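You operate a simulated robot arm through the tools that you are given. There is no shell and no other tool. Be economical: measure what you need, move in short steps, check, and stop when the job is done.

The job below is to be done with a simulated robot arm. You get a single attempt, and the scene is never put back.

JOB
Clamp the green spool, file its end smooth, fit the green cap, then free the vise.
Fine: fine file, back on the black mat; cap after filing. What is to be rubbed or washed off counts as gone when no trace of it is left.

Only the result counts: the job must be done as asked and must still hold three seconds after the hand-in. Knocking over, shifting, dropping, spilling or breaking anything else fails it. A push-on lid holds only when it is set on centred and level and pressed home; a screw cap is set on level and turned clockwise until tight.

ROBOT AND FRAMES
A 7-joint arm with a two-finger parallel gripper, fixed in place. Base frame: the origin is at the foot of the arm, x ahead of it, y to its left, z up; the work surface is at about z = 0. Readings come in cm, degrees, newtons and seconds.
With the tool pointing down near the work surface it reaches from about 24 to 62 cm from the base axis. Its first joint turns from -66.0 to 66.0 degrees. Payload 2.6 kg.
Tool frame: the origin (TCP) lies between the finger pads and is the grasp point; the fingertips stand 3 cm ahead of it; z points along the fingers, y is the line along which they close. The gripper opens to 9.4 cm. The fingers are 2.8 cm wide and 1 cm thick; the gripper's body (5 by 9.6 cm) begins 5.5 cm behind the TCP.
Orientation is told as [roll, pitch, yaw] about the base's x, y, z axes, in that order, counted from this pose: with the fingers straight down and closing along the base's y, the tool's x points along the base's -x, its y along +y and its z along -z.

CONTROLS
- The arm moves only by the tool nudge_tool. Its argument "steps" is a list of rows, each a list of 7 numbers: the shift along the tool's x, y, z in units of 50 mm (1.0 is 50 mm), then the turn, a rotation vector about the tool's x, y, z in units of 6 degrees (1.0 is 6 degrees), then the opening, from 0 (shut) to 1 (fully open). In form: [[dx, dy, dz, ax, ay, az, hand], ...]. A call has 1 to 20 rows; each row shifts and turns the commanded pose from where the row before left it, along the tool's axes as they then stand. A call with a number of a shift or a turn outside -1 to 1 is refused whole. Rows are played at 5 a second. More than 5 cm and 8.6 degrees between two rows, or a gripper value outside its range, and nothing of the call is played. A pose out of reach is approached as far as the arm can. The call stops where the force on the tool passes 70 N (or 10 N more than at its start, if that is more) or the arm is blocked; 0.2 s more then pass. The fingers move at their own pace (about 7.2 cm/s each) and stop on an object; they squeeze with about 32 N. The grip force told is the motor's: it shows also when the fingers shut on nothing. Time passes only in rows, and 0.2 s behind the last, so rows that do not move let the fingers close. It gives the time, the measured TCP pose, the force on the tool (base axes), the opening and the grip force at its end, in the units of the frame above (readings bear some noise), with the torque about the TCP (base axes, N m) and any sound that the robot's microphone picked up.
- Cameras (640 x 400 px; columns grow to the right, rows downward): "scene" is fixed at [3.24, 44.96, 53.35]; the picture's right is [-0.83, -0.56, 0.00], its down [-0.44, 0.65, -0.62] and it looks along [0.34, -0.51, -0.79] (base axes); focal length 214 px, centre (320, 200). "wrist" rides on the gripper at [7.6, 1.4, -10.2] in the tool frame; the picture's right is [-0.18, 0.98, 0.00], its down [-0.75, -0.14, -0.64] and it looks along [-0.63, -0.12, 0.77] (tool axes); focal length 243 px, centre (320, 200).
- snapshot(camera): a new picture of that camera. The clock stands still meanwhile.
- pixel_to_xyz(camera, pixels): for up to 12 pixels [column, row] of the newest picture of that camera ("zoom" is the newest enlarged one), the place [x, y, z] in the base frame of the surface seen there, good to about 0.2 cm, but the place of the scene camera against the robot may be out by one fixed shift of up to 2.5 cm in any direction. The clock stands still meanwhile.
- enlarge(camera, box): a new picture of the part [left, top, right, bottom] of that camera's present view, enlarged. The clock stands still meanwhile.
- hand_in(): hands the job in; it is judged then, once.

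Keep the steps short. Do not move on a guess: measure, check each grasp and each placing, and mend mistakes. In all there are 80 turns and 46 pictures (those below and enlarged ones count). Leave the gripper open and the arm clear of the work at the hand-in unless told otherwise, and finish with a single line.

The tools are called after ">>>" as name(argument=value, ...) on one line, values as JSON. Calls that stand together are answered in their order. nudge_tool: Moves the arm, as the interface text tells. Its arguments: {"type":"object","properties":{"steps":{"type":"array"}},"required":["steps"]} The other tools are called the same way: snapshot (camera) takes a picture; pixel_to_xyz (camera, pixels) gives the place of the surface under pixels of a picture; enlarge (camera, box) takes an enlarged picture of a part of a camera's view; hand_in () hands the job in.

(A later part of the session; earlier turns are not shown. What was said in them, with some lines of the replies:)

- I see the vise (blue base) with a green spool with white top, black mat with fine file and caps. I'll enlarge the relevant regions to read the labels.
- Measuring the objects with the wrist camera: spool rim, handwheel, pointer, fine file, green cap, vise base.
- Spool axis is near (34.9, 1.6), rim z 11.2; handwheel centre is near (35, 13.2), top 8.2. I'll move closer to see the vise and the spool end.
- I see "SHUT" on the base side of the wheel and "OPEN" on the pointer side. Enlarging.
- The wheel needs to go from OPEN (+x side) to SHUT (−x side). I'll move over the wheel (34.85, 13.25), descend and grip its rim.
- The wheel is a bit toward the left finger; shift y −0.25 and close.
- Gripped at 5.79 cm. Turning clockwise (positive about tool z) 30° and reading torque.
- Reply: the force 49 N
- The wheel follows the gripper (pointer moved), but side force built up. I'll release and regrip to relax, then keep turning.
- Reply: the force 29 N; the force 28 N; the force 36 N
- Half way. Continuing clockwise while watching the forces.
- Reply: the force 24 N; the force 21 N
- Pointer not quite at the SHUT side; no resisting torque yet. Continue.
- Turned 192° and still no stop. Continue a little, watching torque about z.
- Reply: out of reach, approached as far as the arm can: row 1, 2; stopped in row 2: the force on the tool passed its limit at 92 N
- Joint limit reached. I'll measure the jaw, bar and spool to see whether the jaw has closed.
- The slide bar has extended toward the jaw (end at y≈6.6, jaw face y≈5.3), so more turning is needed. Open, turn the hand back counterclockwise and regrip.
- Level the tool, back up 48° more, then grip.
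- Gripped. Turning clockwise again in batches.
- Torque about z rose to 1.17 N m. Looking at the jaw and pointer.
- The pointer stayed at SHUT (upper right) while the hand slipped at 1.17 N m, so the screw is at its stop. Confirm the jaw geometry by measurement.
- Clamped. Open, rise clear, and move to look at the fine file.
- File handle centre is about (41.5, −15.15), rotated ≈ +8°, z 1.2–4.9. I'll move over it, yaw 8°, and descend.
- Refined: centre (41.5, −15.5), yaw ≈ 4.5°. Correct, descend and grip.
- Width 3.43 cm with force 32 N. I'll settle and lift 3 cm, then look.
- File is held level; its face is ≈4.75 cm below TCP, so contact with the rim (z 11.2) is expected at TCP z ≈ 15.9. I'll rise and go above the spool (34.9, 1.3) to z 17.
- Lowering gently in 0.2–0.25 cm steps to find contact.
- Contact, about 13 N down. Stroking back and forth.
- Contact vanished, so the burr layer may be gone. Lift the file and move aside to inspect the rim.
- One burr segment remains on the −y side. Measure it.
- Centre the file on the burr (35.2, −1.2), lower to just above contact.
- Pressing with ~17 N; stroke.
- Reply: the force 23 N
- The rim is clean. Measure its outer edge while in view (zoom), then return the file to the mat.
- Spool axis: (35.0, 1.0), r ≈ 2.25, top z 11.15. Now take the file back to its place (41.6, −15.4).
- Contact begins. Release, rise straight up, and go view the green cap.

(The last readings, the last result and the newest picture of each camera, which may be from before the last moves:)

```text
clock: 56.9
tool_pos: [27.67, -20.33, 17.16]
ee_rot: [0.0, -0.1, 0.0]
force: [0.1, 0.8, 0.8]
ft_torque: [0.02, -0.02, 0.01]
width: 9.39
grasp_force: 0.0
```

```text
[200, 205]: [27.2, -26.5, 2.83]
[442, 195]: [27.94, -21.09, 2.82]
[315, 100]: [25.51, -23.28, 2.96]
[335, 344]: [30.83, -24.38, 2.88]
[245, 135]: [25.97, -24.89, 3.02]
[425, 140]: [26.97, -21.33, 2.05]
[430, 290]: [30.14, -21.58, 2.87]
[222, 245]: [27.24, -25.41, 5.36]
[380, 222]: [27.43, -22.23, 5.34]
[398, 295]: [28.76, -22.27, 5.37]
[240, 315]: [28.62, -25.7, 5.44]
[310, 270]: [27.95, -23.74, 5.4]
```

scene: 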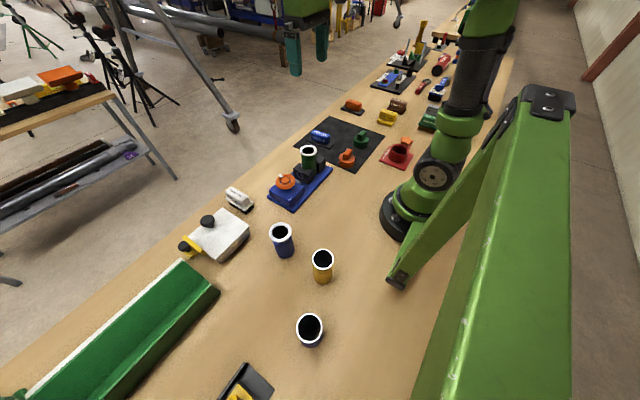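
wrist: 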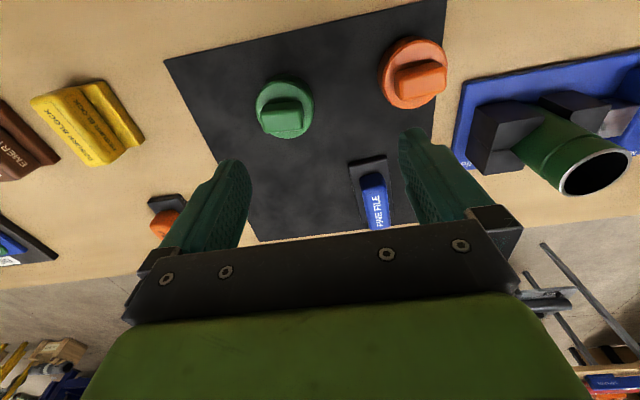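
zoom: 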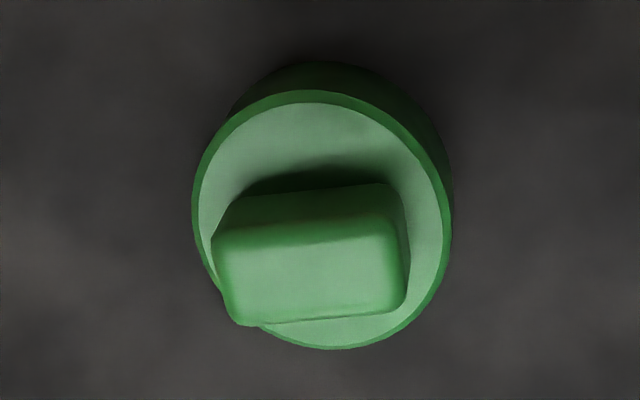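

Cap: centre (28.1, −23.85), disc r 2.7 top z 2.9; ridge runs along y (−3°), 1.4 cm thick, top z 5.5. I'll yaw to −93° and come down to z 9.

>>> nudge_tool(steps=[[-0.08, -0.704, 0, 0, 0, 0, 0.7], [0, 0, 0, 0, 0, 0.97, 0.7], [0, 0, 0, 0, 0, 0.97, 0.7], [0, 0, 0, 0, 0, 0.97, 0.7], [0, 0, 0, 0, 0, 0.97, 0.7], [0, 0, 0, 0, 0, 0.97, 0.7], [0, 0, 0, 0, 0, 0.97, 0.7], [0, 0, 0, 0, 0, 0.97, 0.7], [0, 0, 0, 0, 0, 0.97, 0.7], [0, 0, 0, 0, 0, 0.97, 0.7], [0, 0, 0, 0, 0, 0.97, 0.7], [0, 0, 0, 0, 0, 0.97, 0.7], [0, 0, 0, 0, 0, 0.97, 0.7], [0, 0, 0, 0, 0, 0.97, 0.7], [0, 0, 0, 0, 0, 0.97, 0.7], [0, 0, 0, 0, 0, 0.97, 0.7], [0, 0, 0, 0, 0, 0.97, 0.7], [0, 0, 0.8, 0, 0, 0, 0.7], [0, 0, 0.8, 0, 0, 0, 0.7], [0, 0, 0, 0, 0, 0, 0.7]])

>>> snapshot(camera="wrist")

```text
clock: 61.0
tool_pos: [28.3, -23.94, 9.15]
ee_rot: [0.1, -0.1, -93.1]
force: [-0.1, -0.1, 0.8]
ft_torque: [-0.05, -0.01, 0.01]
width: 6.59
grasp_force: 0.0
```

```text
15 pictures are left
```

wrist: 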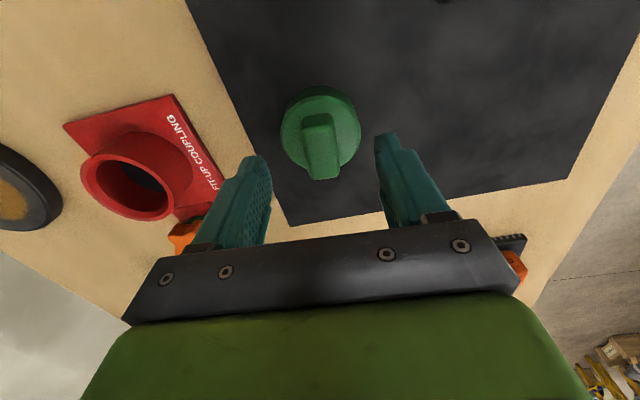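

>>> pixel_to_xyz(camera="wrist", pixels=[[303, 130], [336, 125], [308, 160], [340, 160], [312, 178], [338, 176], [282, 130], [361, 125], [318, 92], [324, 145]])

```text
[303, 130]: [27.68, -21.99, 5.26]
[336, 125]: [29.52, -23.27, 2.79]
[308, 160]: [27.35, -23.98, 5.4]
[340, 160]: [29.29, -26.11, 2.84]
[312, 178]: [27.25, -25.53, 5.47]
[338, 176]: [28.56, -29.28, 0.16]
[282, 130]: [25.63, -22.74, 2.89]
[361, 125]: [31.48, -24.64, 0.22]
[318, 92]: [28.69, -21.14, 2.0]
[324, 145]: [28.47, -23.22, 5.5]
```

Centre x → 28.05, descend so the tips are just above the disc, and grip the ridge.

>>> nudge_tool(steps=[[0, -0.05, 0, 0, 0, 0.2, 0.7], [0, 0, 0.3, 0, 0, 0, 0.7], [0, 0, 0.29, 0, 0, 0, 0.7], [0, 0, 0, 0, 0, 0, 0], [0, 0, 0, 0, 0, 0, 0], [0, 0, 0, 0, 0, 0, 0], [0, 0, 0, 0, 0, 0, 0]])

```text
clock: 62.6
tool_pos: [27.99, -23.78, 6.15]
ee_rot: [0.1, 0.1, -94.3]
force: [-0.4, -1.1, 0.2]
ft_torque: [0.02, 0.01, -0.01]
width: 2.07
grasp_force: 32.1
```

Gripped. Lift and carry above the spool (35.0, 1.0), z ≈ 20.

>>> nudge_tool(steps=[[0, 0, -0.5, 0, 0, 0, 0], [0, 0, -0.8, 0, 0, 0, 0], [0, 0, -0.8, 0, 0, 0, 0], [0, 0, -0.8, 0, 0, 0, 0], [0.842, 0.171, 0, 0, 0, 0, 0], [0.842, 0.171, 0, 0, 0, 0, 0], [0.842, 0.171, 0, 0, 0, 0, 0], [0.842, 0.171, 0, 0, 0, 0, 0], [0.842, 0.171, 0, 0, 0, 0, 0], [0.842, 0.171, 0, 0, 0, 0, 0], [0, 0, 0, 0, 0, 0, 0], [0, 0, 0, 0, 0, 0, 0]])

>>> snapshot(camera="wrist")

>>> enlarge(camera="scene", box=[250, 90, 378, 170])

```text
clock: 65.2
tool_pos: [35.04, 0.92, 20.54]
ee_rot: [0.0, 0.0, -94.4]
force: [-0.2, -0.6, -0.2]
ft_torque: [0.02, -0.02, 0.01]
width: 2.07
grasp_force: 32.0
```

```text
14 pictures are left
```

wrist: 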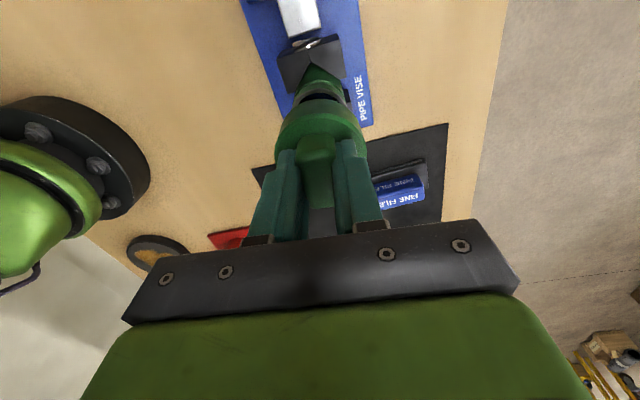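

```text
5.00 times, centred on (314, 130) of scene
```

zoom: 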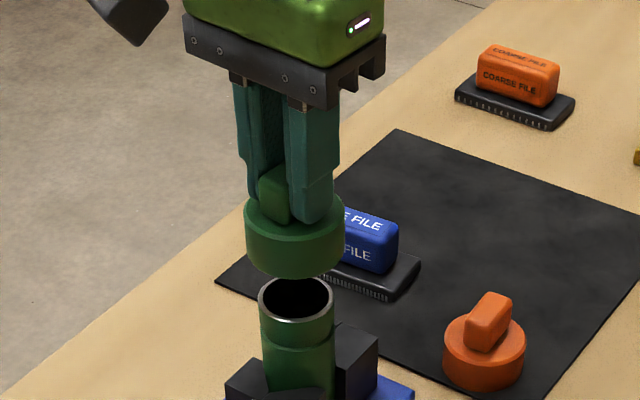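

Check the cap centre relative to the TCP.

>>> pixel_to_xyz(camera="wrist", pixels=[[278, 140], [364, 142], [322, 117], [300, 122], [345, 121], [360, 130], [284, 126], [310, 97], [334, 96]])

>>> pixel_to_xyz(camera="zoom", pixels=[[250, 220], [338, 218], [290, 255], [272, 205], [262, 300], [330, 298], [297, 318], [297, 280]])

```text
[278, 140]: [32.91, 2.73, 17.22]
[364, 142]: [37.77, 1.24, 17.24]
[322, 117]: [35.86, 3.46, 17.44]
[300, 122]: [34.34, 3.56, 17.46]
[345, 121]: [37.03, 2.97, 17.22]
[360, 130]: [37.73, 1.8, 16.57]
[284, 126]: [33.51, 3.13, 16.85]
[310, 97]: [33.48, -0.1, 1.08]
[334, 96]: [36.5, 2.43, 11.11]
```

```text
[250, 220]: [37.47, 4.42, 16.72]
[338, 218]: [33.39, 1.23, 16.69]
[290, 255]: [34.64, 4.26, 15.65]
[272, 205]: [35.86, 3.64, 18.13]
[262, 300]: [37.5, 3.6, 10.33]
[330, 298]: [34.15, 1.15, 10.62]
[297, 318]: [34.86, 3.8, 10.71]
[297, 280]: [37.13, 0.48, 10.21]
```

Cap centred at about (35.1, 0.95), aligned with the spool. Lowering to near contact.

>>> nudge_tool(steps=[[0, 0, 0.3, 0, 0, 0, 0], [0, 0, 0.25, 0, 0, 0, 0], [0.01, 0, 0.05, 0, 0, 0, 0], [0, 0, 0.05, 0, 0, 0, 0], [0, 0, 0.04, 0, 0, 0, 0], [0, 0, 0, 0, 0, 0, 0]])

```text
clock: 66.7
tool_pos: [35.08, 0.93, 17.24]
ee_rot: [0.0, 0.0, -94.3]
force: [0.1, 1.1, 0.4]
ft_torque: [0.02, 0.01, 0.02]
width: 2.06
grasp_force: 32.1
```

>>> nudge_tool(steps=[[0, 0, 0.03, 0, 0, 0, 0], [0, 0, 0.03, 0, 0, 0, 0], [0, 0, 0.03, 0, 0, 0, 0], [0, 0, 0, 0, 0, 0, 0]])

```text
clock: 67.7
tool_pos: [35.01, 0.99, 16.79]
ee_rot: [0.0, 0.0, -94.2]
force: [0.9, 0.3, -0.3]
ft_torque: [0.0, 0.0, 0.03]
width: 2.04
grasp_force: 32.1
```

No resistance at 16.8, so the cap is likely sliding over. Continue.

>>> nudge_tool(steps=[[0, 0, 0.05, 0, 0, 0, 0], [0, 0, 0.05, 0, 0, 0, 0], [0, 0, 0.05, 0, 0, 0, 0], [0, 0, 0, 0, 0, 0, 0]])

```text
clock: 68.7
tool_pos: [35.1, 0.94, 16.03]
ee_rot: [0.1, 0.1, -94.4]
force: [0.3, 0.3, 0.3]
ft_torque: [0.0, 0.0, -0.02]
width: 2.06
grasp_force: 32.3
```

>>> nudge_tool(steps=[[0, 0, 0.05, 0, 0, 0, 0], [0, 0, 0.05, 0, 0, 0, 0], [0, 0, 0.05, 0, 0, 0, 0], [0, 0, 0, 0, 0, 0, 0]])

>>> enlarge(camera="scene", box=[272, 120, 352, 170])

```text
clock: 69.7
tool_pos: [35.11, 1.09, 15.36]
ee_rot: [0.0, -0.1, -94.3]
force: [-1.1, -0.4, -0.1]
ft_torque: [0.01, -0.02, -0.01]
width: 2.06
grasp_force: 32.4
```

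```text
8.00 times, centred on (312, 145) of scene
```

zoom: 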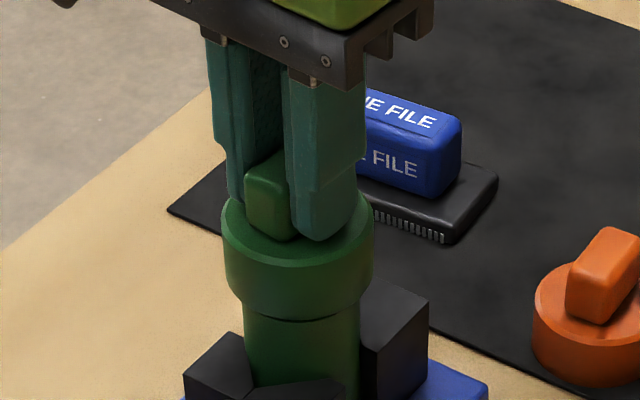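

Sliding on well. Continue down until it seats.

>>> nudge_tool(steps=[[0, 0, 0.05, 0, 0, 0, 0], [0, 0, 0.05, 0, 0, 0, 0], [0, 0, 0.05, 0, 0, 0, 0], [0, 0, 0.05, 0, 0, 0, 0], [0, 0, 0, 0, 0, 0, 0]])

```text
clock: 70.8
tool_pos: [35.09, 0.92, 14.73]
ee_rot: [0.3, 0.2, -94.6]
force: [-22.5, -1.9, 64.7]
ft_torque: [-0.15, 0.54, -0.11]
width: 2.11
grasp_force: 32.2
```

65 N reached at z 14.73. Press a touch more to verify it is at the bottom.

>>> nudge_tool(steps=[[0, 0, 0.015, 0, 0, 0, 0], [0, 0, 0, 0, 0, 0, 0]])

```text
clock: 71.5
tool_pos: [35.23, 1.12, 14.68]
ee_rot: [0.5, 0.1, -94.4]
force: [-22.8, -8.2, 69.3]
ft_torque: [-0.21, 0.9, -0.04]
width: 2.1
grasp_force: 32.4
```

Firm stop. Relax, open and rise to inspect.

>>> nudge_tool(steps=[[0, 0, -0.05, 0, 0, 0, 0], [0, 0, 0, 0, 0, 0, 0.5], [0, 0, 0, 0, 0, 0, 0.7], [0, 0, -0.6, 0, 0, 0, 0.7], [0, 0, -0.6, 0, 0, 0, 0.7], [-0.6, 0, -0.2, 0, 0, 0, 0.7], [0, 0, 0, 0, 0, 0, 0.7]])

>>> enlarge(camera="scene", box=[272, 130, 352, 180])

>>> enlarge(camera="wrist", box=[240, 20, 400, 150])

```text
clock: 73.0
tool_pos: [34.84, -2.07, 21.55]
ee_rot: [0.0, 0.1, -94.3]
force: [-0.1, 0.3, -0.1]
ft_torque: [0.01, -0.01, 0.0]
width: 6.56
grasp_force: 0.0
```

```text
8.00 times, centred on (312, 155) of scene
```

zoom: 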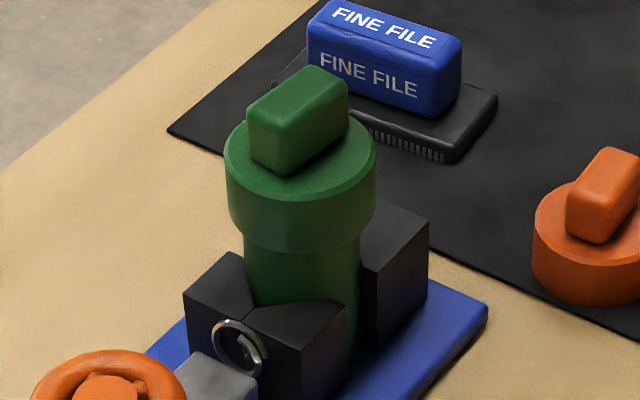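

```text
3.08 times, centred on (320, 85) of wrist
```

zoom: 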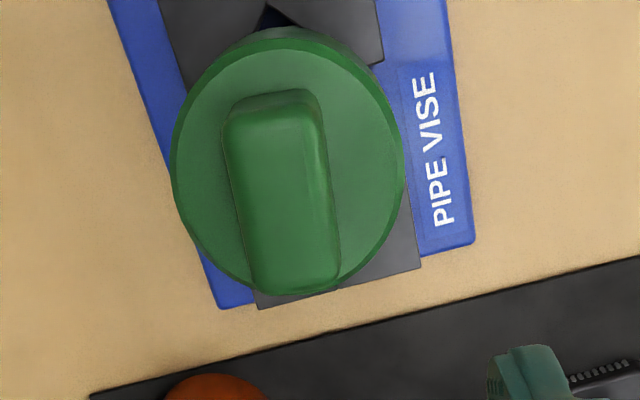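

Cap is on; check level by measuring the disc top and how deep it sits.

>>> pixel_to_xyz(camera="zoom", pixels=[[190, 150], [280, 60], [370, 110], [385, 190], [350, 260], [210, 230], [245, 120], [300, 120], [290, 240], [285, 45]])

```text
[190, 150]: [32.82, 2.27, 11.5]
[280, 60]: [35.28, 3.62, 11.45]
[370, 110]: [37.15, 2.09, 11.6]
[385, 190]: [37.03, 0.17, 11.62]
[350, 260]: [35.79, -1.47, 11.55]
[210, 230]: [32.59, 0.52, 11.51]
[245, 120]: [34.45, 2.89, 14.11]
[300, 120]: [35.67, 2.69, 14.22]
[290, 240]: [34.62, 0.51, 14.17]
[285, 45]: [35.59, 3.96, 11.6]
```

Level (11.5–11.6), seated 0.4 cm above the rim. Now go to the wheel, and rotate to the clockwise end at height so I can turn counterclockwise.

>>> nudge_tool(steps=[[0.763, -0.055, 0, 0, 0, 0, 1], [0.763, -0.055, 0, 0, 0, 0, 1], [0.763, -0.055, 0, 0, 0, 0, 1], [0.763, -0.055, 0, 0, 0, 0, 1], [0, 0, 0, 0, 0, 1, 1], [0, 0, 0, 0, 0, 1, 1], [0, 0, 0, 0, 0, 1, 1], [0, 0, 0, 0, 0, 1, 1], [0, 0, 0, 0, 0, 1, 1], [0, 0, 0, 0, 0, 1, 1], [0, 0, 0, 0, 0, 1, 1], [0, 0, 0, 0, 0, 1, 1], [0, 0, 0, 0, 0, 1, 1], [0, 0, 0, 0, 0, 1, 1], [0, 0, 0, 0, 0, 1, 1], [0, 0, 0, 0, 0, 1, 1], [0, 0, 0, 0, 0, 1, 1], [0, 0, 0, 0, 0, 1, 1], [0, 0, 0, 0, 0, 0, 1]])

```text
clock: 77.0
tool_pos: [34.82, 13.34, 21.6]
ee_rot: [0.0, 0.0, -178.4]
force: [-0.1, 0.0, 0.6]
ft_torque: [0.0, 0.03, -0.01]
width: 9.4
grasp_force: 0.0
```

Descend over the wheel and grip.

>>> nudge_tool(steps=[[0, 0.01, 0.85, 0, 0, 0, 1], [0, 0, 0.85, 0, 0, 0, 1], [0, 0, 0.84, 0, 0, 0, 1], [0, 0, 0, 0, 0, 0, 1], [0, 0, 0, 0, 0, 0, 0], [0, 0, 0, 0, 0, 0, 0], [0, 0, 0, 0, 0, 0, 0], [0, 0, 0, 0, 0, 0, 0]])

```text
clock: 78.8
tool_pos: [34.87, 13.17, 9.02]
ee_rot: [-0.2, 0.1, -178.2]
force: [5.7, 13.9, -15.4]
ft_torque: [0.51, -0.51, 0.12]
width: 5.92
grasp_force: 45.3
```

Gripped (5.92). Turn counterclockwise in batches.

>>> nudge_tool(steps=[[0, 0, 0, 0, 0, -1, 0], [0, 0, 0, 0, 0, -1, 0], [0, 0, 0, 0, 0, -1, 0], [0, 0, 0, 0, 0, -1, 0], [0, 0, 0, 0, 0, -1, 0], [0, 0, 0, 0, 0, -1, 0], [0, 0, 0, 0, 0, -1, 0], [0, 0, 0, 0, 0, -1, 0], [0, 0, 0, 0, 0, -1, 0], [0, 0, 0, 0, 0, -1, 0], [0, 0, 0, 0, 0, 0, 0]])

>>> snapshot(camera="wrist")

```text
clock: 81.2
tool_pos: [34.97, 13.07, 8.84]
ee_rot: [0.1, 0.1, -118.2]
force: [4.1, -3.7, 18.5]
ft_torque: [0.78, 0.04, 0.05]
width: 5.95
grasp_force: 45.2
```

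```text
9 pictures are left
```

wrist: 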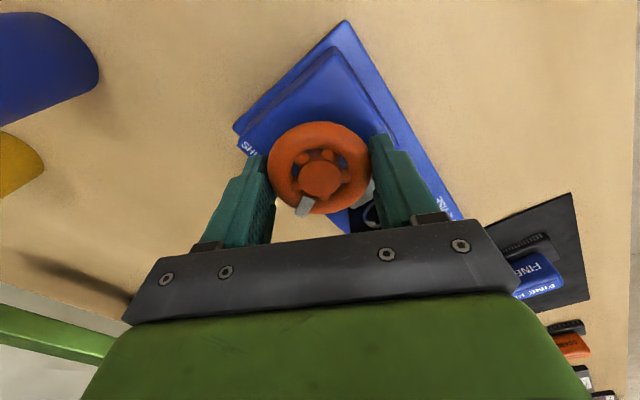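

Pointer follows. Continue.

>>> nudge_tool(steps=[[0, 0, 0, 0, 0, -1, 0], [0, 0, 0, 0, 0, -1, 0], [0, 0, 0, 0, 0, -1, 0], [0, 0, 0, 0, 0, -1, 0], [0, 0, 0, 0, 0, -1, 0], [0, 0, 0, 0, 0, -1, 0], [0, 0, 0, 0, 0, -1, 0], [0, 0, 0, 0, 0, -1, 0], [0, 0, 0, 0, 0, -1, 0], [0, 0, 0, 0, 0, -1, 0], [0, 0, 0, 0, 0, 0, 0]])

>>> nudge_tool(steps=[[0, 0, 0, 0, 0, -1, 0], [0, 0, 0, 0, 0, -1, 0], [0, 0, 0, 0, 0, -1, 0], [0, 0, 0, 0, 0, -1, 0], [0, 0, 0, 0, 0, -1, 0], [0, 0, 0, 0, 0, -1, 0], [0, 0, 0, 0, 0, -1, 0], [0, 0, 0, 0, 0, -1, 0], [0, 0, 0, 0, 0, -1, 0], [0, 0, 0, 0, 0, 0, 0]])

>>> snapshot(camera="wrist")

```text
clock: 83.7
tool_pos: [35.07, 13.16, 8.9]
ee_rot: [0.3, -0.1, -58.0]
force: [31.0, -7.2, -15.4]
ft_torque: [0.29, 0.48, -0.01]
width: 5.93
grasp_force: 44.7
```

```text
clock: 85.8
tool_pos: [34.73, 13.23, 8.74]
ee_rot: [0.0, 0.3, -4.4]
force: [-34.2, -13.3, 36.7]
ft_torque: [0.35, -0.88, 0.02]
width: 5.78
grasp_force: 44.5
```

```text
8 pictures are left
```

wrist: 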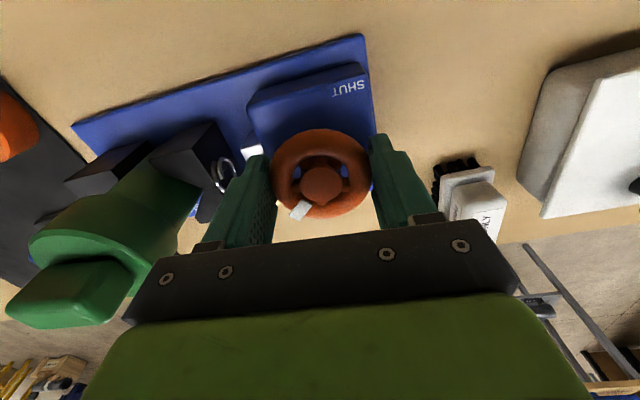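

Pointer is ~15–20° short of its original OPEN position. Relax grip, regrip, and turn 4 more rows.

>>> nudge_tool(steps=[[0, 0, 0, 0, 0, 0, 0.75], [0, 0, 0, 0, 0, 0, 0.75], [0, 0, 0, 0, 0, 0, 0], [0, 0, 0, 0, 0, 0, 0], [0, 0, 0, 0, 0, 0, 0], [0, 0, 0, 0, 0, -1, 0], [0, 0, 0, 0, 0, -1, 0], [0, 0, 0, 0, 0, -1, 0], [0, 0, 0, 0, 0, 0, 0]])

```text
clock: 87.8
tool_pos: [34.93, 13.34, 8.69]
ee_rot: [0.0, -0.2, 13.8]
force: [16.4, -3.4, -11.8]
ft_torque: [0.12, 0.99, -0.06]
width: 5.8
grasp_force: 45.0
```

>>> nudge_tool(steps=[[0, 0, 0, 0, 0, -1, 0], [0, 0, 0, 0, 0, -0.5, 0], [0, 0, 0, 0, 0, 0, 0]])

>>> snapshot(camera="wrist")

```text
clock: 88.7
tool_pos: [34.96, 13.23, 8.73]
ee_rot: [-0.1, -0.1, 22.8]
force: [19.6, -10.6, -26.5]
ft_torque: [0.54, -0.56, 0.0]
width: 5.8
grasp_force: 45.2
```

```text
7 pictures are left
```

wrist: 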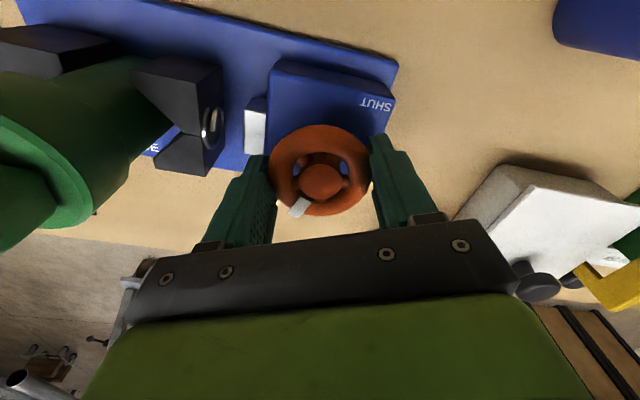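

>>> pixel_to_xyz(camera="wrist", pixels=[[298, 208], [303, 203], [320, 182], [250, 130], [262, 105]])

```text
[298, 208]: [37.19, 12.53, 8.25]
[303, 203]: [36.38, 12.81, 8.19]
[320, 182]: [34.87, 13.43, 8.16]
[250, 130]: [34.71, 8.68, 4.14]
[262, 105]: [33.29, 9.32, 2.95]
```

Pointer at −17°, originally −12°. Turn a bit more to reach the open stop.

>>> nudge_tool(steps=[[0, 0, 0, 0, 0, 0, 0.75], [0, 0, 0, 0, 0, 0, 0.75], [0, 0, 0, 0, 0, 0, 0], [0, 0, 0, 0, 0, 0, 0], [0, 0, 0, 0, 0, 0, 0], [0, 0, 0, 0, 0, -1, 0], [0, 0, 0, 0, 0, -0.3, 0], [0, 0, 0, 0, 0, 0, 0]])

```text
clock: 90.5
tool_pos: [34.8, 13.12, 8.81]
ee_rot: [-0.1, -0.1, 30.5]
force: [5.2, -20.9, 14.5]
ft_torque: [-0.5, 1.05, -0.05]
width: 5.8
grasp_force: 45.3
```

>>> nudge_tool(steps=[[0, 0, 0, 0, 0, -0.7, 0], [0, 0, 0, 0, 0, 0, 0]])

>>> snapshot(camera="wrist")

```text
clock: 91.0
tool_pos: [34.98, 13.21, 8.83]
ee_rot: [-0.2, -0.1, 34.2]
force: [5.5, -19.8, 9.2]
ft_torque: [0.08, -0.34, -1.69]
width: 5.84
grasp_force: 45.0
```

```text
6 pictures are left
```

wrist: 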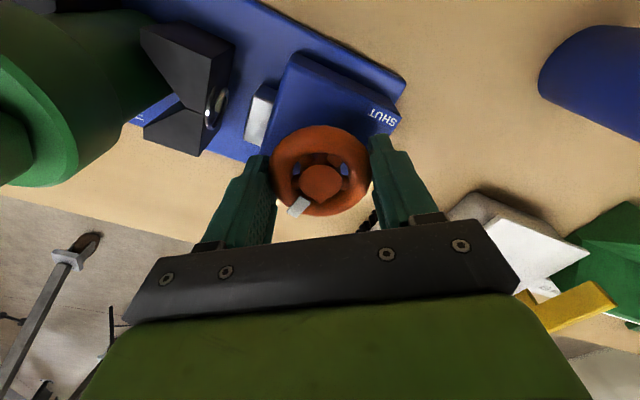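

Torque −1.69 N m: the open stop is reached. Release, rise, and move clear.

>>> nudge_tool(steps=[[0, 0, 0, 0, 0, 0, 1], [0, 0, 0, 0, 0, 0, 1], [0, 0, 0, 0, 0, 0, 1], [0, 0, -0.8, 0, 0, 0, 1], [0, 0, -0.9, 0, 0, 0, 1], [0, 0, -0.9, 0, 0, 0, 1], [0, 0, -0.9, 0, 0, 0, 1], [0, 0, 0, 0, 0, 1, 1], [0, 0, 0, 0, 0, 1, 1], [0, 0, 0, 0, 0, 1, 1], [0, 0, 0, 0, 0, 1, 1], [0, 0, 0, 0, 0, 1, 1], [0.5, -0.4, 0, 0, 0, 0.7, 1], [0, 0, 0, 0, 0, 0, 1]])

>>> snapshot(camera="wrist")

>>> enlarge(camera="scene", box=[220, 90, 412, 210])

```text
clock: 94.0
tool_pos: [32.61, 11.1, 26.29]
ee_rot: [0.1, -0.1, 0.3]
force: [-0.7, 0.2, 0.0]
ft_torque: [-0.02, -0.01, 0.02]
width: 9.4
grasp_force: 0.0
```

```text
5 pictures are left
```

wrist: 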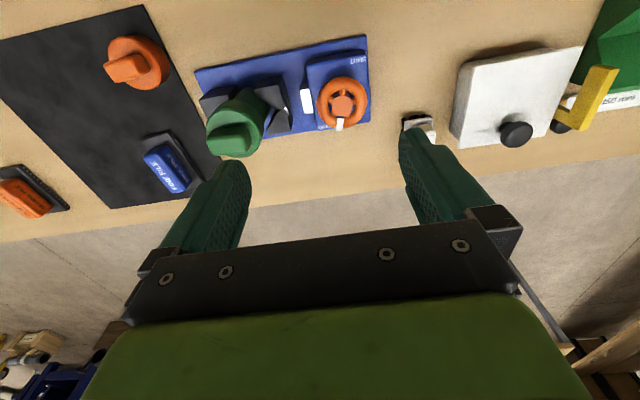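

```text
3.33 times, centred on (316, 150) of scene
```

zoom: 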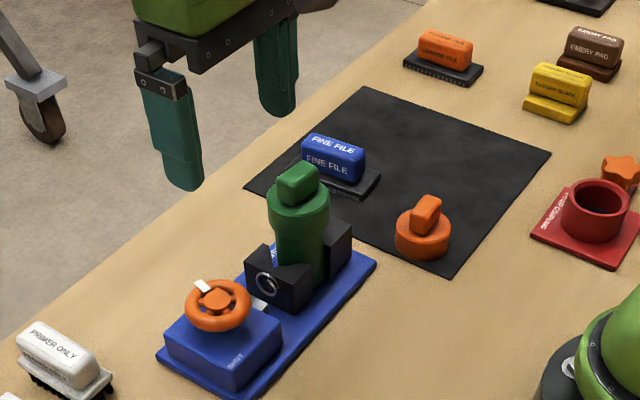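

The pointer is back at OPEN, the spool stands with its green cap on level, the fine file is on the black mat, and the arm is clear with the gripper open. Handing in.

>>> hand_in()

```text
The job is handed in.
```

Done and handed in: I clamped the green spool, filed its end clean with the fine file, put the file back on the black mat, pressed the green cap on level, and turned the vise back to its OPEN stop.
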